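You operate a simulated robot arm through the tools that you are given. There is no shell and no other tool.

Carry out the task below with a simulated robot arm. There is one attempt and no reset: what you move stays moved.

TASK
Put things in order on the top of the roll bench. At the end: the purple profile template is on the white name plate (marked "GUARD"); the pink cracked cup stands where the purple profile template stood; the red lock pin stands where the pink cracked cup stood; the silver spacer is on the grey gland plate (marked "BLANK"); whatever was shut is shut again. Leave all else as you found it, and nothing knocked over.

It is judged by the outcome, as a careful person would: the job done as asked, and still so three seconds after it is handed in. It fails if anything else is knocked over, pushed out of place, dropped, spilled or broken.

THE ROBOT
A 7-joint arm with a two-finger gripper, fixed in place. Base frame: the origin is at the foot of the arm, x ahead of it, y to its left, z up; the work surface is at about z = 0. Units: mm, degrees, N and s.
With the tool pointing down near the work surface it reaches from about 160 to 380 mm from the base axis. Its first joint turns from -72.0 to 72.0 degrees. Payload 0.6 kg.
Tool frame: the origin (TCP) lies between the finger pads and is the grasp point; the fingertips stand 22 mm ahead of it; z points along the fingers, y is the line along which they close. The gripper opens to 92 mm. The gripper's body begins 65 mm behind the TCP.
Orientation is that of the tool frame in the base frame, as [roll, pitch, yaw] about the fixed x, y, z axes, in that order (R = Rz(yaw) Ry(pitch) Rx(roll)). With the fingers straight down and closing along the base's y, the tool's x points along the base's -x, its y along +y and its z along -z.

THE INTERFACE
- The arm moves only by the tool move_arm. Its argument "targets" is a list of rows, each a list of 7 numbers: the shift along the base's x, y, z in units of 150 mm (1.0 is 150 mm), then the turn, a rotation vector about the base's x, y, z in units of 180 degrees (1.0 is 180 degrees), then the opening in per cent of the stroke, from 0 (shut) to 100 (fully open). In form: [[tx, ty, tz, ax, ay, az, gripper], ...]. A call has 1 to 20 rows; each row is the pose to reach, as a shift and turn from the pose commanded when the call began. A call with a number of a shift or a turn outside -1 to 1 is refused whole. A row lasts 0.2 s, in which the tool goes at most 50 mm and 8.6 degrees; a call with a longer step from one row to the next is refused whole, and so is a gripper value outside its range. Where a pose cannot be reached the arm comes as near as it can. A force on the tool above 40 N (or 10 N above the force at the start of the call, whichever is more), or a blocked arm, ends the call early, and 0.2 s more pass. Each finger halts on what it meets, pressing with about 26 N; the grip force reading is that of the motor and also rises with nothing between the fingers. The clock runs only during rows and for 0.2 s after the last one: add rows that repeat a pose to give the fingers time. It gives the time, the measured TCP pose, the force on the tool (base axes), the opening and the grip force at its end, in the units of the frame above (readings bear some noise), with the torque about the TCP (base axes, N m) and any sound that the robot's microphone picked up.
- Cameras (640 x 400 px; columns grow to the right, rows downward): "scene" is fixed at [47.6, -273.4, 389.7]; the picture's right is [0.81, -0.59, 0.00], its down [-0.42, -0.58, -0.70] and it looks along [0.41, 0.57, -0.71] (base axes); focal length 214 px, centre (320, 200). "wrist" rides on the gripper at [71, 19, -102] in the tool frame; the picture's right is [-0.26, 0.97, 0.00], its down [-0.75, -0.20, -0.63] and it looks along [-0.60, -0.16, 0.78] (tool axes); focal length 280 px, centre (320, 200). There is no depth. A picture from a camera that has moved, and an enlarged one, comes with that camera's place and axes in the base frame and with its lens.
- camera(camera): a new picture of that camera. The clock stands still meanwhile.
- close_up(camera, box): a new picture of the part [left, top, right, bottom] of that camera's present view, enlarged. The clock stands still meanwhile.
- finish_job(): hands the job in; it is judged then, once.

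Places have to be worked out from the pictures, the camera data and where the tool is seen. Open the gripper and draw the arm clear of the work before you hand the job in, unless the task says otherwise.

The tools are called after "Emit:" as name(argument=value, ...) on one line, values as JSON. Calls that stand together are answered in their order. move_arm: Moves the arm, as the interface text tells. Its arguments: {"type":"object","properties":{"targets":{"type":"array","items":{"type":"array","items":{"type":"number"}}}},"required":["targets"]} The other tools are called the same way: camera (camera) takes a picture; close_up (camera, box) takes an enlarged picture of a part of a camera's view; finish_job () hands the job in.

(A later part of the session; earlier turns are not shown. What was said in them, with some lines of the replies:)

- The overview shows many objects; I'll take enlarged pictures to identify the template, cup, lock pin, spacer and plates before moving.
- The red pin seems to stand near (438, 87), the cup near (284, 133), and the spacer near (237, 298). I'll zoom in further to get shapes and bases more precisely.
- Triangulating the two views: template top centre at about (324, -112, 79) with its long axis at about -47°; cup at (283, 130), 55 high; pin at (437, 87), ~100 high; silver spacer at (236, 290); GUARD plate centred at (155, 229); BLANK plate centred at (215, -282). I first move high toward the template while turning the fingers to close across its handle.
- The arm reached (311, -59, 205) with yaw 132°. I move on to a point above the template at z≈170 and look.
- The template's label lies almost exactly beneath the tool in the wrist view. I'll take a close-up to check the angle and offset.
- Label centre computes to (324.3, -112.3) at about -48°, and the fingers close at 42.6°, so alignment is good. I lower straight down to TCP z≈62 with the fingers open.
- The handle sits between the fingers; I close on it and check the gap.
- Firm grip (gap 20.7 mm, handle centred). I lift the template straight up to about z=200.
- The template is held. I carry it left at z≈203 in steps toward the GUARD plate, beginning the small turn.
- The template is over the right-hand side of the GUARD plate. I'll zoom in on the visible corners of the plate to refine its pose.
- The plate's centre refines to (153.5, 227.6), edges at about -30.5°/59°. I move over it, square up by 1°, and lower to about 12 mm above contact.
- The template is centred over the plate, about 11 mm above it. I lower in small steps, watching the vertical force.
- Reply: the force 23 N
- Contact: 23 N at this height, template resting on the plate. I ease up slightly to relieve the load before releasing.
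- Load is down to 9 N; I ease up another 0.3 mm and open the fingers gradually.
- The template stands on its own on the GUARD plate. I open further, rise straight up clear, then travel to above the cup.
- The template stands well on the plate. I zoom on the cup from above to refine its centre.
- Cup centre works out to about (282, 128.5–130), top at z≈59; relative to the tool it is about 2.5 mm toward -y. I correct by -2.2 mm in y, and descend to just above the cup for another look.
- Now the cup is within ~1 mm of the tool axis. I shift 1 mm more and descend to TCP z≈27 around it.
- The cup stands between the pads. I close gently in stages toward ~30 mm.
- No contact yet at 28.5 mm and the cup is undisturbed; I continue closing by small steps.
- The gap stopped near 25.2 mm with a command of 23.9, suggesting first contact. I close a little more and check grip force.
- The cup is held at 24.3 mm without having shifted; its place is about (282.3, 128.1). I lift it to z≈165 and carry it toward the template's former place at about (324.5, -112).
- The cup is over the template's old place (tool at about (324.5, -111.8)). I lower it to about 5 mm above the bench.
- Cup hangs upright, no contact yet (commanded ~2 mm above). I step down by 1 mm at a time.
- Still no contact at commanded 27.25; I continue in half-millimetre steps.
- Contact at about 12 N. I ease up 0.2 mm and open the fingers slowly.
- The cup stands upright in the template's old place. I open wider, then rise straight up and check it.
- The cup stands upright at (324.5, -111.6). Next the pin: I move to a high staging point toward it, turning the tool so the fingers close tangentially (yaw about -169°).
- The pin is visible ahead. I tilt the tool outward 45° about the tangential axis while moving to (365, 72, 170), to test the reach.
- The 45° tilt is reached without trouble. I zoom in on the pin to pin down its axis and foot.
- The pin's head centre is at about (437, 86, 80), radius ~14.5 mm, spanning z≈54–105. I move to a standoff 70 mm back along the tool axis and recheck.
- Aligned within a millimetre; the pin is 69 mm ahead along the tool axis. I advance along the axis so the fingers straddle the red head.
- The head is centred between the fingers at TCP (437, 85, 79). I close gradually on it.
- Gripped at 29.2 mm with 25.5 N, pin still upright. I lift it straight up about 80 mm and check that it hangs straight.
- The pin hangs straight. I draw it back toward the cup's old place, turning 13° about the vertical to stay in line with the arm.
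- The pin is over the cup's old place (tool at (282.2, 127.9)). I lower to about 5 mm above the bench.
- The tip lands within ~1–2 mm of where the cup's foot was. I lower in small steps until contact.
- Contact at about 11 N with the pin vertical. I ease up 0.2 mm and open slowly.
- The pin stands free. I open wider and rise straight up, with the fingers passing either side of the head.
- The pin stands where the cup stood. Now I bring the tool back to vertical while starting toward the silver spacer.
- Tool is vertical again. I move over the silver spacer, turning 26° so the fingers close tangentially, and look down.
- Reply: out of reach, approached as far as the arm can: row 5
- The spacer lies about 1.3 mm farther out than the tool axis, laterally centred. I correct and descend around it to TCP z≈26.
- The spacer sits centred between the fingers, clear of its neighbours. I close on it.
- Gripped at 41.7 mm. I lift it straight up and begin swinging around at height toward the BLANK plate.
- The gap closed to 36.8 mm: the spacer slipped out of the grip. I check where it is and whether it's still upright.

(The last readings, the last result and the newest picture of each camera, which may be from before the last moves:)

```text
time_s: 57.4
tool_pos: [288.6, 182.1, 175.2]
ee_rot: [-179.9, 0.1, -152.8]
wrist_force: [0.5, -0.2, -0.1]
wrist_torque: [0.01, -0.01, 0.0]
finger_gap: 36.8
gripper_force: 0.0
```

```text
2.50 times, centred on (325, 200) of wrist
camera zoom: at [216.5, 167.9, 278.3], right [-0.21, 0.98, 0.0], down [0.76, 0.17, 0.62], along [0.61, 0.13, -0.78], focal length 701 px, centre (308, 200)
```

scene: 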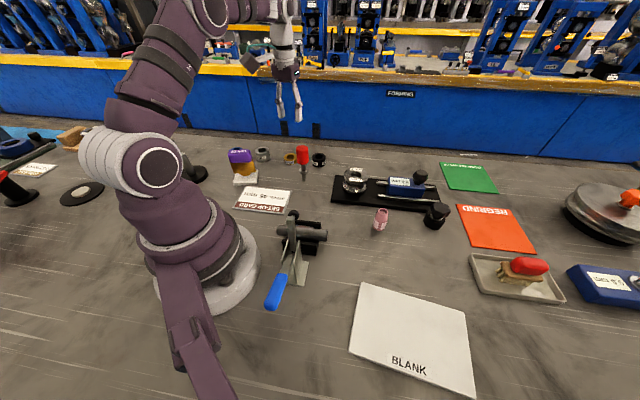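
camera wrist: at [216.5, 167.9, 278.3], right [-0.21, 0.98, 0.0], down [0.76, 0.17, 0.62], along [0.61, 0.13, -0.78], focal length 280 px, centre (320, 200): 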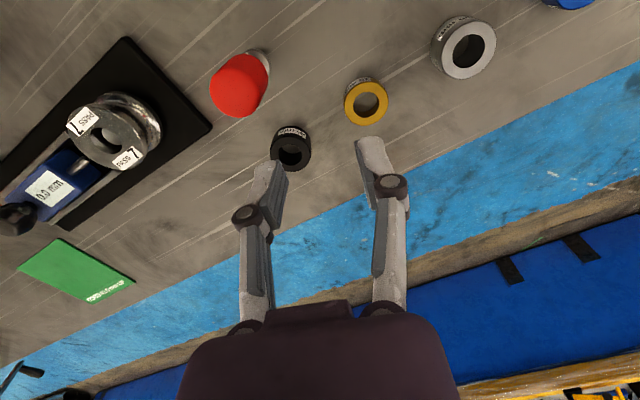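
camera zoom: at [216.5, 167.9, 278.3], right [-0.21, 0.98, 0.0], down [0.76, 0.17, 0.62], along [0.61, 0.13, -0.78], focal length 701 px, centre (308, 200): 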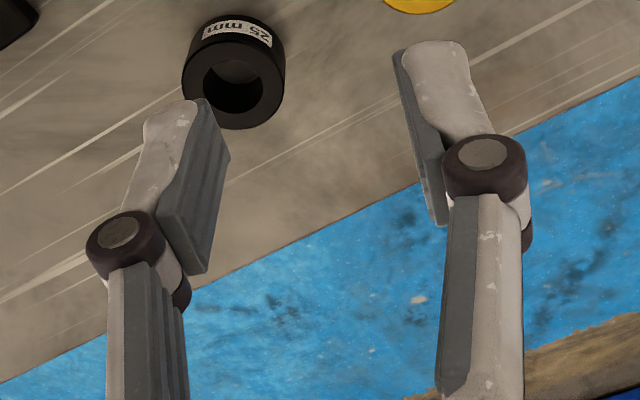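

The spacer is upright and exactly in its original place — it simply slid through the fingers at lift-off. I open the fingers and go back above it for another look.

Emit:
move_arm(targets=[[-0.06, 0.2, -0.05, 0, 0, 0.04, 65], [-0.14, 0.39, -0.15, 0, 0, 0.08, 65], [-0.24, 0.56, -0.22, 0, 0, 0.105, 65], [-0.34, 0.72, -0.31, 0, 0, 0.13, 65], [-0.34, 0.72, -0.48, 0, 0, 0.13, 65], [-0.34, 0.72, -0.48, 0, 0, 0.13, 65]])

Emit:
camera(camera="wrist")

Emit:
close_up(camera="wrist", box=[220, 60, 420, 200])

```text
time_s: 58.8
tool_pos: [238.0, 290.2, 103.7]
ee_rot: [-179.9, 0.0, -129.2]
wrist_force: [-0.4, 0.4, 0.7]
wrist_torque: [0.0, -0.03, 0.03]
finger_gap: 59.7
gripper_force: 0.1
```

```text
taken
camera wrist: at [177.0, 247.9, 206.7], right [-0.58, 0.81, 0.0], down [0.63, 0.46, 0.63], along [0.51, 0.36, -0.78], focal length 280 px, centre (320, 200)
```

wrist: 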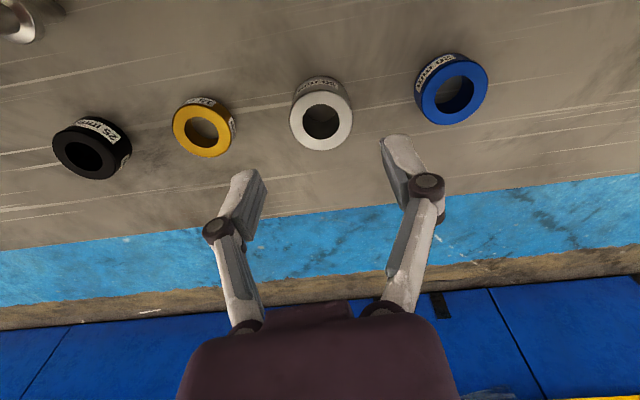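

```text
2.86 times, centred on (320, 130) of wrist
camera zoom: at [177.0, 247.9, 206.7], right [-0.58, 0.81, 0.0], down [0.63, 0.46, 0.63], along [0.51, 0.36, -0.78], focal length 801 px, centre (320, 400)
```

zoom: 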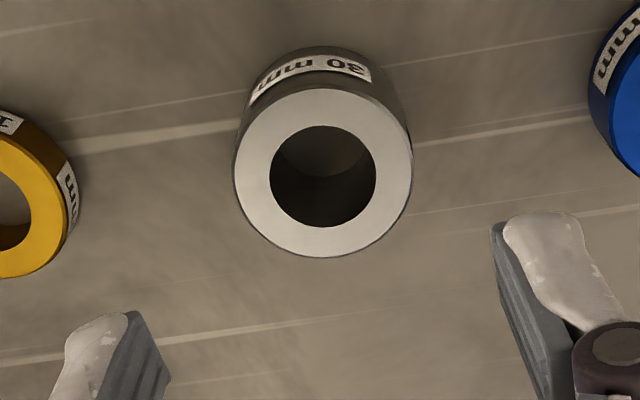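

The spacer is centred under the tool (within ~1 mm). I descend again, slightly lower this time (TCP z≈24), and grip with a full-close command.

Emit:
move_arm(targets=[[0, 0.004, -0.2, 0, 0, 0, 65], [0, 0.004, -0.4, 0, 0, 0, 65], [0, 0.004, -0.5, 0, 0, 0, 65], [0, 0.004, -0.533, 0, 0, 0, 65], [0, 0.004, -0.533, 0, 0, 0, 55], [0, 0.004, -0.533, 0, 0, 0, 48], [0, 0.004, -0.533, 0, 0, 0, 44], [0, 0.004, -0.533, 0, 0, 0, 30], [0, 0.004, -0.533, 0, 0, 0, 10], [0, 0.004, -0.533, 0, 0, 0, 0], [0, 0.004, -0.533, 0, 0, 0, 0]])

Emit:
close_up(camera="wrist", box=[200, 100, 440, 260])

Emit:
close_up(camera="scene", box=[225, 110, 305, 170])

```text
time_s: 61.2
tool_pos: [237.6, 290.3, 23.3]
ee_rot: [-179.9, 0.0, -129.2]
wrist_force: [-0.3, 0.2, -0.1]
wrist_torque: [0.05, 0.0, -0.03]
finger_gap: 41.4
gripper_force: 26.0
```

```text
2.50 times, centred on (320, 180) of wrist
camera zoom: at [177.4, 248.4, 126.7], right [-0.58, 0.81, 0.0], down [0.63, 0.46, 0.63], along [0.51, 0.36, -0.78], focal length 701 px, centre (320, 250)
```

zoom: 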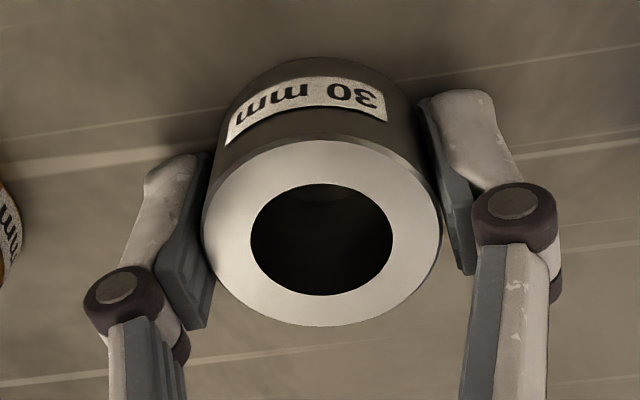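

```text
6.67 times, centred on (265, 140) of scene
camera zoom: at [47.6, -273.4, 389.7], right [0.81, -0.59, 0.0], down [-0.42, -0.58, -0.7], along [0.41, 0.57, -0.71], focal length 1430 px, centre (687, 600)
```

zoom: 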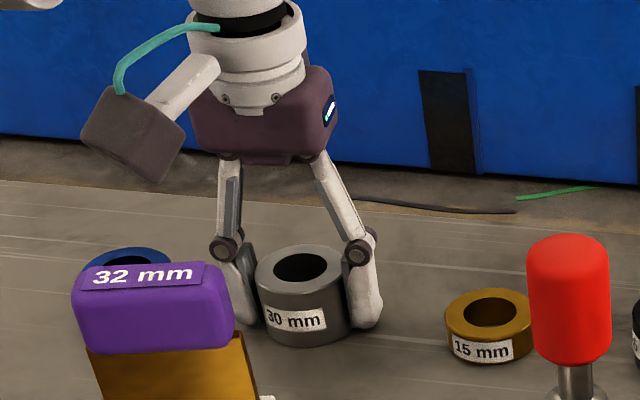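

Fingers grip it across the diameter (41.4 mm, 26 N). I lift only a few millimetres, slowly, and check.

Emit:
move_arm(targets=[[0, 0, 0.007, 0, 0, 0, 0], [0, 0, 0.014, 0, 0, 0, 0], [0, 0, 0.02, 0, 0, 0, 0]])

Emit:
close_up(camera="wrist", box=[200, 100, 440, 260])

Emit:
close_up(camera="scene", box=[225, 110, 305, 170])

```text
time_s: 62.0
tool_pos: [237.3, 290.1, 27.2]
ee_rot: [-179.9, 0.0, -129.2]
wrist_force: [-0.7, 0.1, -2.4]
wrist_torque: [0.03, 0.01, 0.03]
finger_gap: 41.3
gripper_force: 26.1
```

```text
2.50 times, centred on (320, 180) of wrist
camera zoom: at [177.2, 248.6, 129.6], right [-0.58, 0.81, 0.0], down [0.63, 0.46, 0.63], along [0.51, 0.36, -0.78], focal length 701 px, centre (320, 250)
```

zoom: 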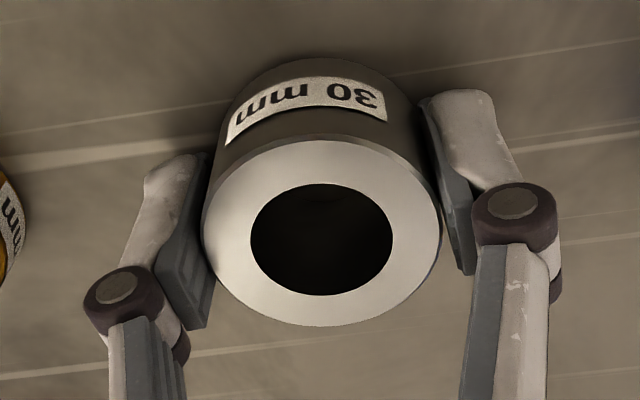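

```text
6.67 times, centred on (265, 140) of scene
camera zoom: at [47.6, -273.4, 389.7], right [0.81, -0.59, 0.0], down [-0.42, -0.58, -0.7], along [0.41, 0.57, -0.71], focal length 1430 px, centre (687, 600)
```

zoom: 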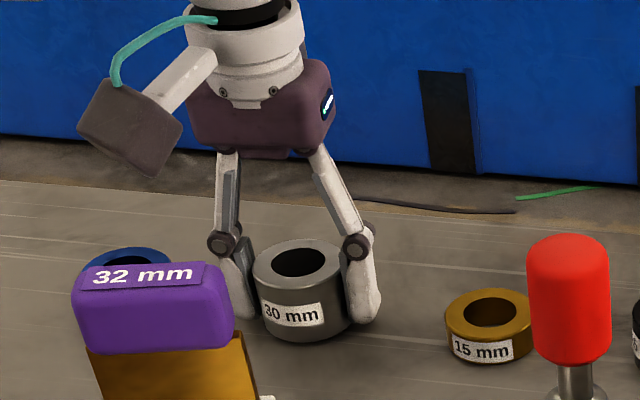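

It now lifts with the gripper (about 2.4 N of weight). I continue up slowly and recheck for slipping.

Emit:
move_arm(targets=[[0, 0, 0.02, 0, 0, 0, 0], [0, 0, 0.04, 0, 0, 0, 0], [0, 0, 0.065, 0, 0, 0, 0], [0, 0, 0.09, 0, 0, 0, 0], [0, 0, 0.11, 0, 0, 0, 0]])

Emit:
close_up(camera="wrist", box=[200, 100, 440, 260])

```text
time_s: 63.2
tool_pos: [236.2, 291.1, 43.5]
ee_rot: [-179.9, 0.0, -129.3]
wrist_force: [-0.1, -0.8, -2.4]
wrist_torque: [0.02, 0.02, 0.03]
finger_gap: 41.4
gripper_force: 26.0
```

```text
2.50 times, centred on (320, 180) of wrist
camera zoom: at [176.9, 248.7, 146.4], right [-0.58, 0.81, 0.0], down [0.63, 0.46, 0.63], along [0.51, 0.36, -0.78], focal length 701 px, centre (320, 250)
```

zoom: 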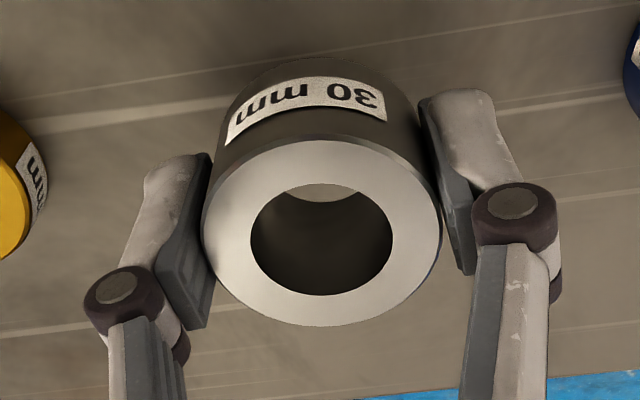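

No slip. I raise it further and start swinging around toward the right, at moderate speed.

Emit:
move_arm(targets=[[0, 0, 0.05, 0, 0, 0, 0], [0, 0, 0.13, 0, 0, 0, 0], [0, 0, 0.25, 0, 0, 0, 0], [0, 0, 0.38, 0, 0, 0, 0], [0, 0, 0.5, 0, 0, 0, 0], [0.05, -0.08, 0.58, 0, 0, -0.015, 0], [0.11, -0.19, 0.66, 0, 0, -0.035, 0], [0.17, -0.31, 0.74, 0, 0, -0.055, 0], [0.23, -0.44, 0.82, 0, 0, -0.075, 0], [0.28, -0.58, 0.9, 0, 0, -0.1, 0], [0.32, -0.73, 0.97, 0, 0, -0.125, 0], [0.35, -0.88, 1.0, 0, 0, -0.15, 0]])

Emit:
camera(camera="wrist")

```text
time_s: 65.8
tool_pos: [291.1, 159.0, 194.0]
ee_rot: [-179.9, 0.0, -156.4]
wrist_force: [-0.4, -0.1, -1.7]
wrist_torque: [-0.01, -0.01, -0.01]
finger_gap: 41.5
gripper_force: 26.0
```

```text
taken
camera wrist: at [217.2, 148.4, 296.9], right [-0.15, 0.99, 0.0], down [0.77, 0.12, 0.62], along [0.62, 0.09, -0.78], focal length 280 px, centre (320, 200)
```

wrist: 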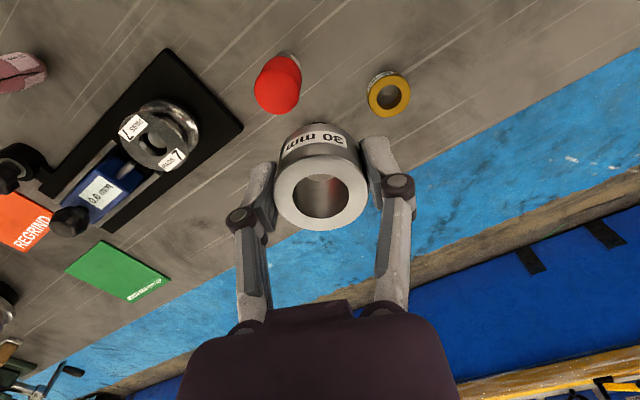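

The spacer is held firmly. I continue the swing in two more stages toward the BLANK plate.

Emit:
move_arm(targets=[[0.01, -0.1, 0.02, 0, 0, -0.03, 0], [0.02, -0.25, 0.04, 0, 0, -0.065, 0], [0.03, -0.42, 0.04, 0, 0, -0.1, 0], [0.04, -0.59, 0.04, 0, 0, -0.135, 0], [0.05, -0.76, 0.04, 0, 0, -0.17, 0], [0.063, -0.92, 0.04, 0, 0, -0.2, 0]])

Emit:
move_arm(targets=[[-0.01, -0.1, 0, 0, 0, -0.025, 0], [-0.03, -0.27, 0, 0, 0, -0.05, 0], [-0.05, -0.44, 0, 0, 0, -0.075, 0], [-0.07, -0.61, 0, 0, 0, -0.1, 0], [-0.09, -0.78, 0, 0, 0, -0.125, 0], [-0.12, -0.94, 0, 0, 0, -0.15, 0]])

Emit:
camera(camera="scene")

```text
time_s: 67.2
tool_pos: [299.4, 20.4, 199.5]
ee_rot: [-179.9, 0.0, 167.7]
wrist_force: [-0.6, -0.8, -2.5]
wrist_torque: [0.0, 0.0, 0.0]
finger_gap: 41.4
gripper_force: 26.1
```

```text
time_s: 68.6
tool_pos: [281.7, -120.4, 199.2]
ee_rot: [-179.8, 0.0, 140.7]
wrist_force: [0.3, 0.2, -2.3]
wrist_torque: [0.01, -0.02, 0.0]
finger_gap: 41.5
gripper_force: 25.8
```

```text
taken
```

scene: 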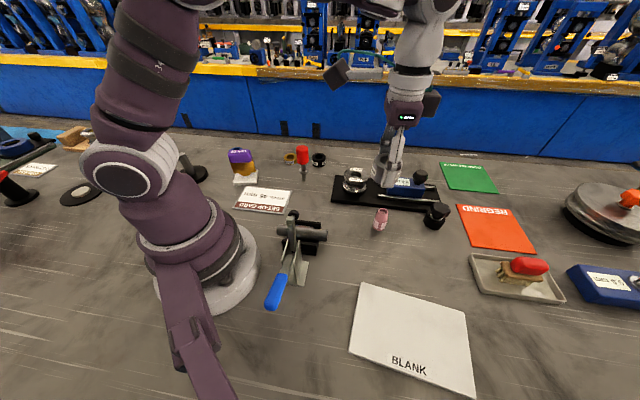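

The spacer is still held. I move over the BLANK plate at z≈200 and look down.

Emit:
move_arm(targets=[[-0.06, -0.12, 0, 0, 0, -0.015, 0], [-0.13, -0.28, 0, 0, 0, -0.03, 0], [-0.2, -0.45, 0, 0, 0, -0.045, 0], [-0.28, -0.63, 0, 0, 0, -0.06, 0], [-0.36, -0.81, 0, 0, 0, -0.075, 0], [-0.44, -0.99, 0, 0, 0, -0.075, 0], [-0.44, -0.99, 0, 0, 0, -0.075, 0]])

Emit:
camera(camera="wrist")

Emit:
camera(camera="scene")

```text
time_s: 70.2
tool_pos: [217.1, -268.5, 199.9]
ee_rot: [-179.9, 0.0, 127.4]
wrist_force: [0.3, -1.4, -2.2]
wrist_torque: [0.01, 0.0, 0.02]
finger_gap: 41.7
gripper_force: 26.1
```

```text
taken
camera wrist: at [187.5, -199.8, 303.6], right [0.93, 0.38, 0.0], down [0.3, -0.72, 0.62], along [0.23, -0.58, -0.78], focal length 280 px, centre (320, 200)
```

wrist: 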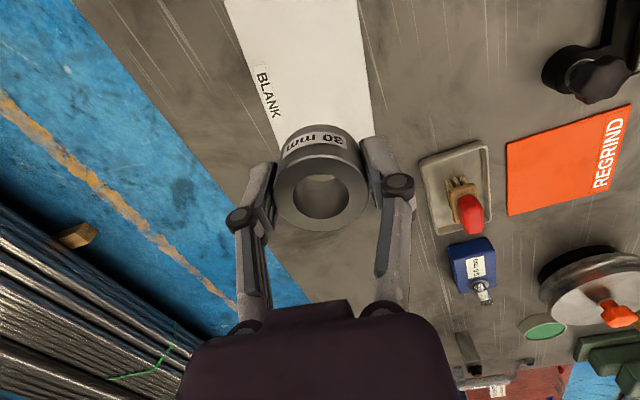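

```text
taken
```

scene: 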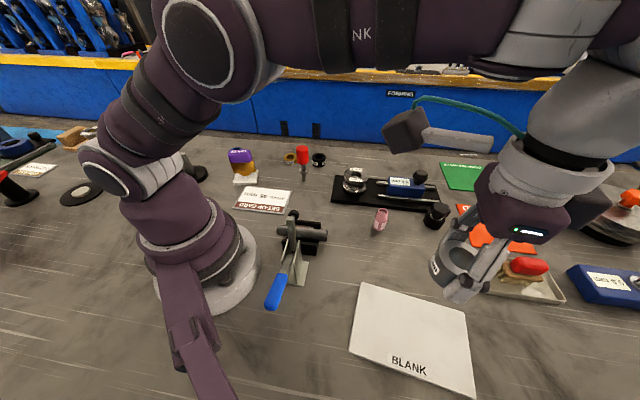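

The spot beneath the tool is on the BLANK plate, mid-width. I lower the spacer in stages.

Emit:
move_arm(targets=[[0, 0, -0.1, 0, 0, 0, 0], [0, 0, -0.28, 0, 0, 0, 0], [0, 0, -0.46, 0, 0, 0, 0], [0, 0, -0.64, 0, 0, 0, 0], [0, 0, -0.82, 0, 0, 0, 0], [0, 0, -0.95, 0, 0, 0, 0], [0, 0, -0.95, 0, 0, 0, 0]])

Emit:
camera(camera="wrist")

Emit:
camera(camera="scene")

```text
time_s: 71.8
tool_pos: [215.8, -269.1, 57.0]
ee_rot: [-179.9, 0.0, 127.2]
wrist_force: [0.3, 0.0, -1.8]
wrist_torque: [0.0, 0.02, 0.0]
finger_gap: 41.8
gripper_force: 26.3
```

```text
taken
camera wrist: at [188.1, -200.3, 159.5], right [0.93, 0.38, 0.0], down [0.29, -0.72, 0.63], along [0.23, -0.58, -0.78], focal length 280 px, centre (320, 200)
```

wrist: 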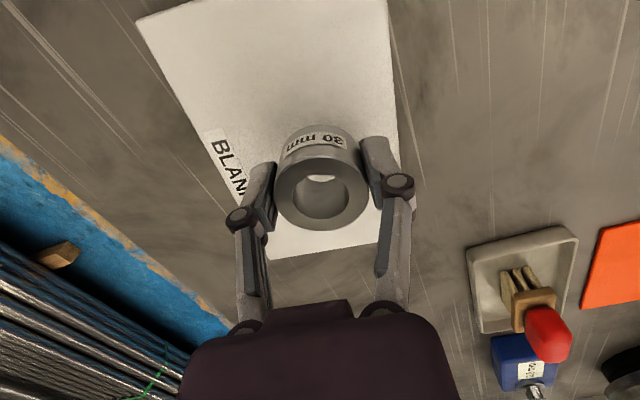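

```text
taken
```

scene: 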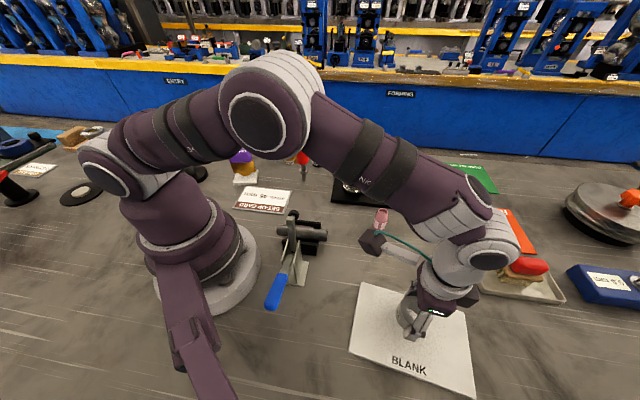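

The spacer is over the plate, well inside its edges. I lower further, then creep until contact.

Emit:
move_arm(targets=[[0, 0, -0.07, 0, 0, 0, 0], [0, 0, -0.13, 0, 0, 0, 0], [0, 0, -0.16, 0, 0, 0, 0], [0, 0, -0.16, 0, 0, 0, 0]])

Emit:
close_up(camera="scene", box=[350, 250, 470, 350])

```text
time_s: 72.8
tool_pos: [216.5, -270.1, 33.1]
ee_rot: [-179.9, 0.2, 127.2]
wrist_force: [0.9, -0.7, 19.5]
wrist_torque: [-0.04, -0.06, -0.02]
finger_gap: 41.8
gripper_force: 26.2
```

```text
4.00 times, centred on (410, 300) of scene
camera zoom: at [47.6, -273.4, 389.7], right [0.81, -0.59, 0.0], down [-0.42, -0.58, -0.7], along [0.41, 0.57, -0.71], focal length 858 px, centre (-40, -200)
```

zoom: 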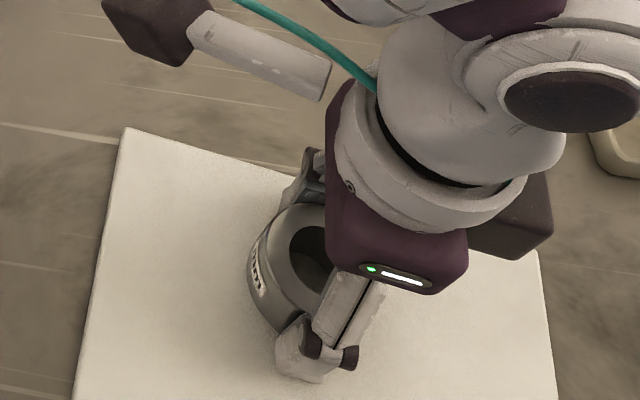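

Contact already (19.5 N) — the plate is about 8 mm thick and the spacer rests on it. I ease up slightly and open slowly.

Emit:
move_arm(targets=[[0, 0, 0.003, 0, 0, 0, 0], [0, 0, 0.003, 0, 0, 0, 30], [0, 0, 0.003, 0, 0, 0, 45], [0, 0, 0.003, 0, 0, 0, 48], [0, 0, 0.003, 0, 0, 0, 51]])

Emit:
close_up(camera="wrist", box=[200, 100, 440, 260])

```text
time_s: 74.0
tool_pos: [216.2, -269.1, 33.0]
ee_rot: [-180.0, 0.0, 127.3]
wrist_force: [0.1, 0.1, 0.2]
wrist_torque: [0.02, 0.0, -0.03]
finger_gap: 46.8
gripper_force: 0.1
```

```text
2.50 times, centred on (320, 180) of wrist
camera zoom: at [187.5, -200.0, 136.2], right [0.93, 0.38, 0.0], down [0.29, -0.72, 0.63], along [0.23, -0.58, -0.78], focal length 701 px, centre (320, 250)
```

zoom: 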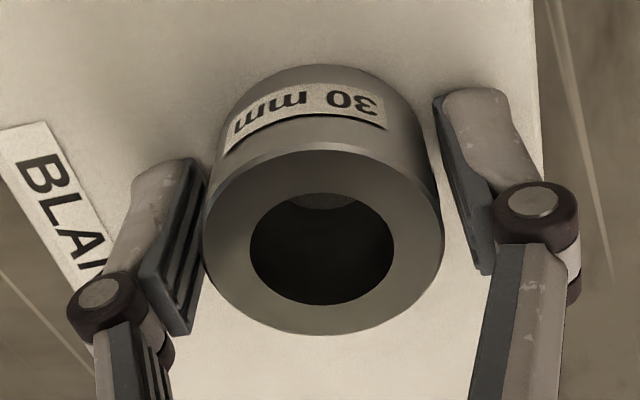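

The spacer stands flat on the BLANK plate. I open wider, rise straight up and clear, then inspect everything.

Emit:
move_arm(targets=[[0, 0, 0, 0, 0, 0, 58], [0, 0, 0, 0, 0, 0, 65], [0, 0, 0.1, 0, 0, 0, 65], [0, 0, 0.3, 0, 0, 0, 65], [0, 0, 0.55, 0, 0, 0, 65], [0, 0, 0.8, 0, 0, 0, 65], [0, 0, 1.0, 0, 0, 0, 65], [0, 0, 1.0, 0, 0, 0, 65]])

Emit:
camera(camera="scene")

Emit:
camera(camera="wrist")

```text
time_s: 75.8
tool_pos: [215.8, -268.3, 182.9]
ee_rot: [-180.0, 0.0, 127.4]
wrist_force: [-0.6, 0.3, 0.3]
wrist_torque: [0.02, -0.01, 0.01]
finger_gap: 59.6
gripper_force: 0.1
```

```text
taken
```

scene: 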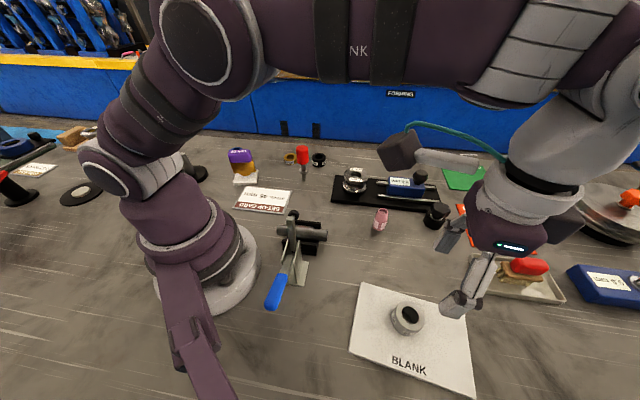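

```text
taken
camera wrist: at [187.7, -199.6, 286.6], right [0.93, 0.38, 0.0], down [0.29, -0.72, 0.63], along [0.23, -0.58, -0.78], focal length 280 px, centre (320, 200)
```

wrist: 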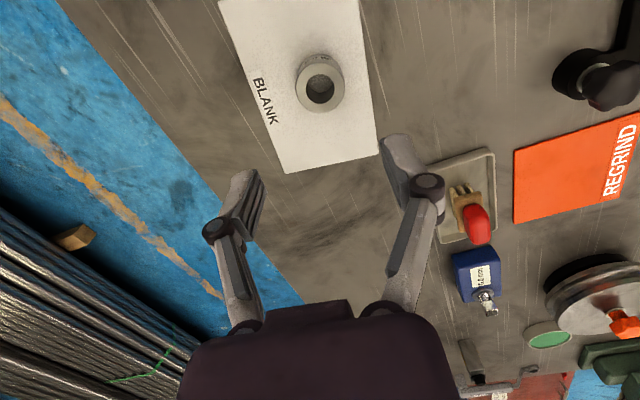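

The spacer stands on the BLANK plate. I retreat the arm toward its starting pose at height, clear of everything.

Emit:
move_arm(targets=[[0.02, 0.08, 0.2, 0, 0, 0.03, 65], [0.1, 0.3, 0.34, 0, 0, 0.07, 80], [0.2, 0.53, 0.34, 0, 0, 0.11, 100], [0.3, 0.76, 0.34, 0, 0, 0.15, 100], [0.42, 0.98, 0.34, 0, 0, 0.19, 100]])

Emit:
move_arm(targets=[[0.02, 0.2, 0, 0, 0, 0.03, 100], [0.04, 0.42, 0, 0, 0, 0.05, 100], [0.06, 0.65, 0, 0, 0, 0.07, 100], [0.06, 0.9, 0, 0, 0, 0.1, 100], [0.06, 0.9, 0, 0, 0, 0.1, 100]])

Emit:
camera(camera="scene")

Emit:
camera(camera="wrist")

```text
time_s: 77.0
tool_pos: [277.9, -122.1, 232.7]
ee_rot: [-179.9, 0.0, 161.6]
wrist_force: [-0.3, 0.1, 0.3]
wrist_torque: [0.0, 0.02, 0.0]
finger_gap: 92.2
gripper_force: 0.1
```

```text
time_s: 78.2
tool_pos: [287.8, 13.9, 233.6]
ee_rot: [-179.9, 0.0, 179.5]
wrist_force: [0.2, 0.0, 0.0]
wrist_torque: [-0.01, -0.02, 0.01]
finger_gap: 92.0
gripper_force: 0.1
```

```text
taken
```

scene: 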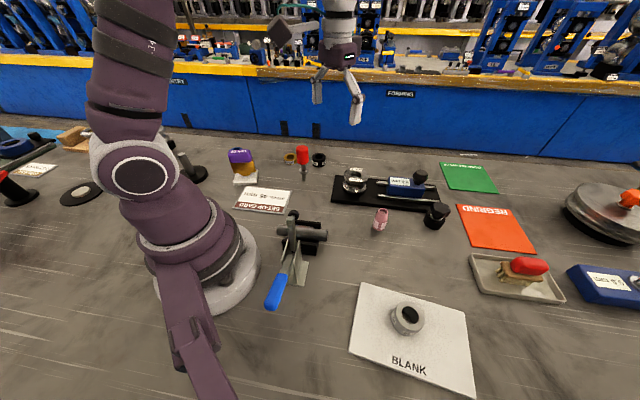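

```text
taken
camera wrist: at [215.9, 34.1, 336.8], right [0.27, 0.96, 0.0], down [0.75, -0.21, 0.63], along [0.6, -0.17, -0.78], focal length 280 px, centre (320, 200)
```

wrist: 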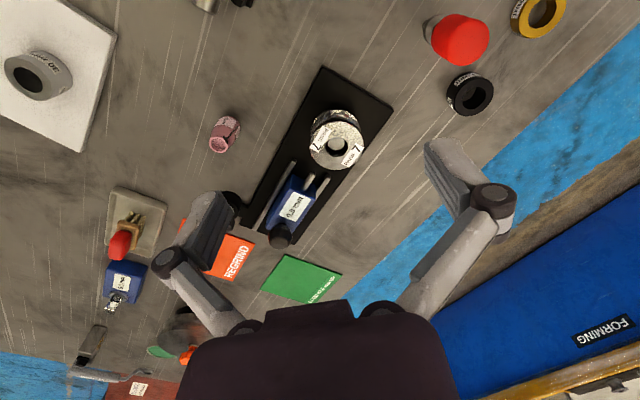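

The arm is clear with fingers open. I check each placed item in close-up before handing in.

Emit:
close_up(camera="scene", box=[220, 130, 348, 210])

Emit:
close_up(camera="scene", box=[350, 185, 414, 235])

Emit:
close_up(camera="scene", box=[340, 270, 490, 400])

Emit:
close_up(camera="wrist", box=[190, 100, 270, 170])

Emit:
close_up(camera="scene", box=[440, 150, 640, 310])

```text
5.00 times, centred on (284, 170) of scene
camera zoom: at [47.6, -273.4, 389.7], right [0.81, -0.59, 0.0], down [-0.42, -0.58, -0.7], along [0.41, 0.57, -0.71], focal length 1072 px, centre (500, 350)
```

zoom: 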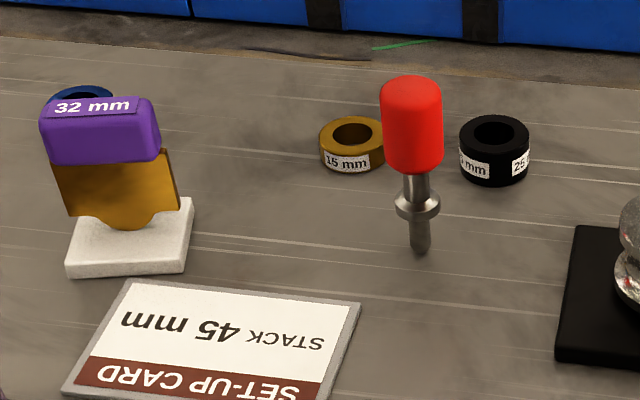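

```text
8.00 times, centred on (382, 210) of scene
camera zoom: at [47.6, -273.4, 389.7], right [0.81, -0.59, 0.0], down [-0.42, -0.58, -0.7], along [0.41, 0.57, -0.71], focal length 1716 px, centre (-176, 120)
```

zoom: 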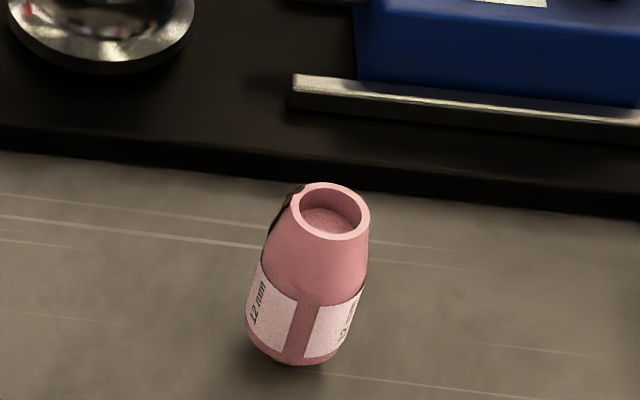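

```text
3.08 times, centred on (415, 335) of scene
camera zoom: at [47.6, -273.4, 389.7], right [0.81, -0.59, 0.0], down [-0.42, -0.58, -0.7], along [0.41, 0.57, -0.71], focal length 660 px, centre (28, -215)
```

zoom: 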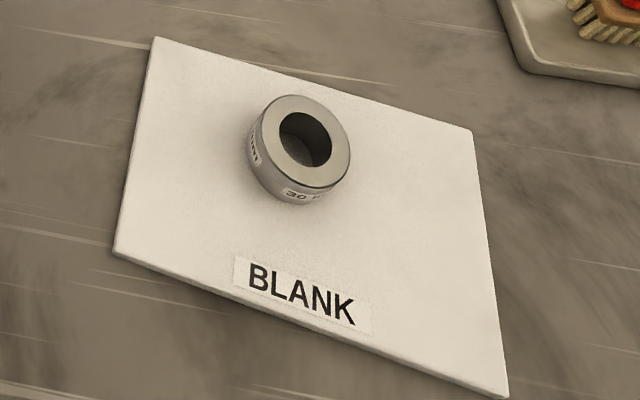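

```text
5.71 times, centred on (230, 135) of wrist
camera zoom: at [215.9, 34.1, 336.8], right [0.27, 0.96, 0.0], down [0.75, -0.21, 0.63], along [0.6, -0.17, -0.78], focal length 1602 px, centre (834, 571)
```

zoom: 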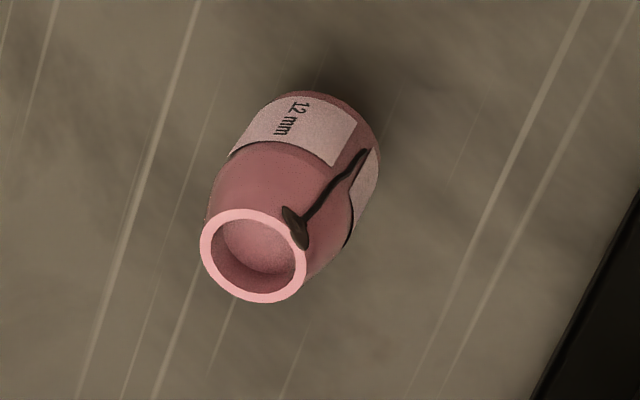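

```text
2.50 times, centred on (540, 230) of scene
camera zoom: at [47.6, -273.4, 389.7], right [0.81, -0.59, 0.0], down [-0.42, -0.58, -0.7], along [0.41, 0.57, -0.71], focal length 536 px, centre (-230, 125)
```

zoom: 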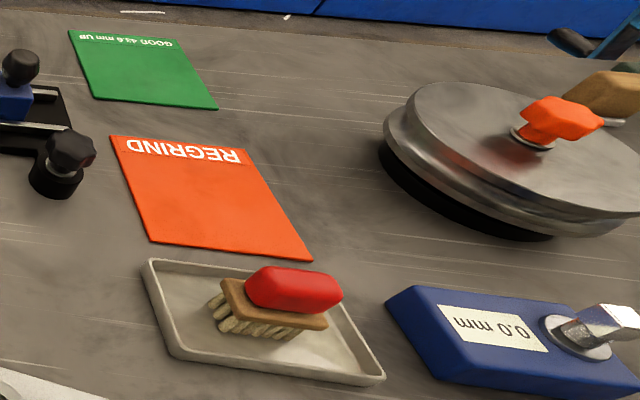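

Everything checks out. The template stands on the GUARD plate, the cup stands in the template's old spot, the pin stands in the cup's old spot and the spacer is on the BLANK plate. Nothing else has moved and nothing was opened, so I hand the job in.

Emit:
finish_job()

```text
The job is handed in.
```

I've handed the job in. In the last pictures, everything was standing where you asked:

- **Purple profile template:** upright on the white GUARD plate, near its centre.
- **Pink cracked cup:** upright where the template stood, within about 1–2 mm.
- **Red lock pin:** upright where the cup stood, also within about 1–2 mm.
- **Silver spacer:** flat on the grey BLANK plate, well inside its edges.

The spacer slipped from the gripper on my first lift, but it stayed upright in its place. I gripped it again slightly lower and lifted more slowly, and it held.

I opened nothing, so there was nothing to shut again. In the pictures I compared with the start, nothing else had moved or been knocked over. I finished with the gripper open and the arm clear of the bench.
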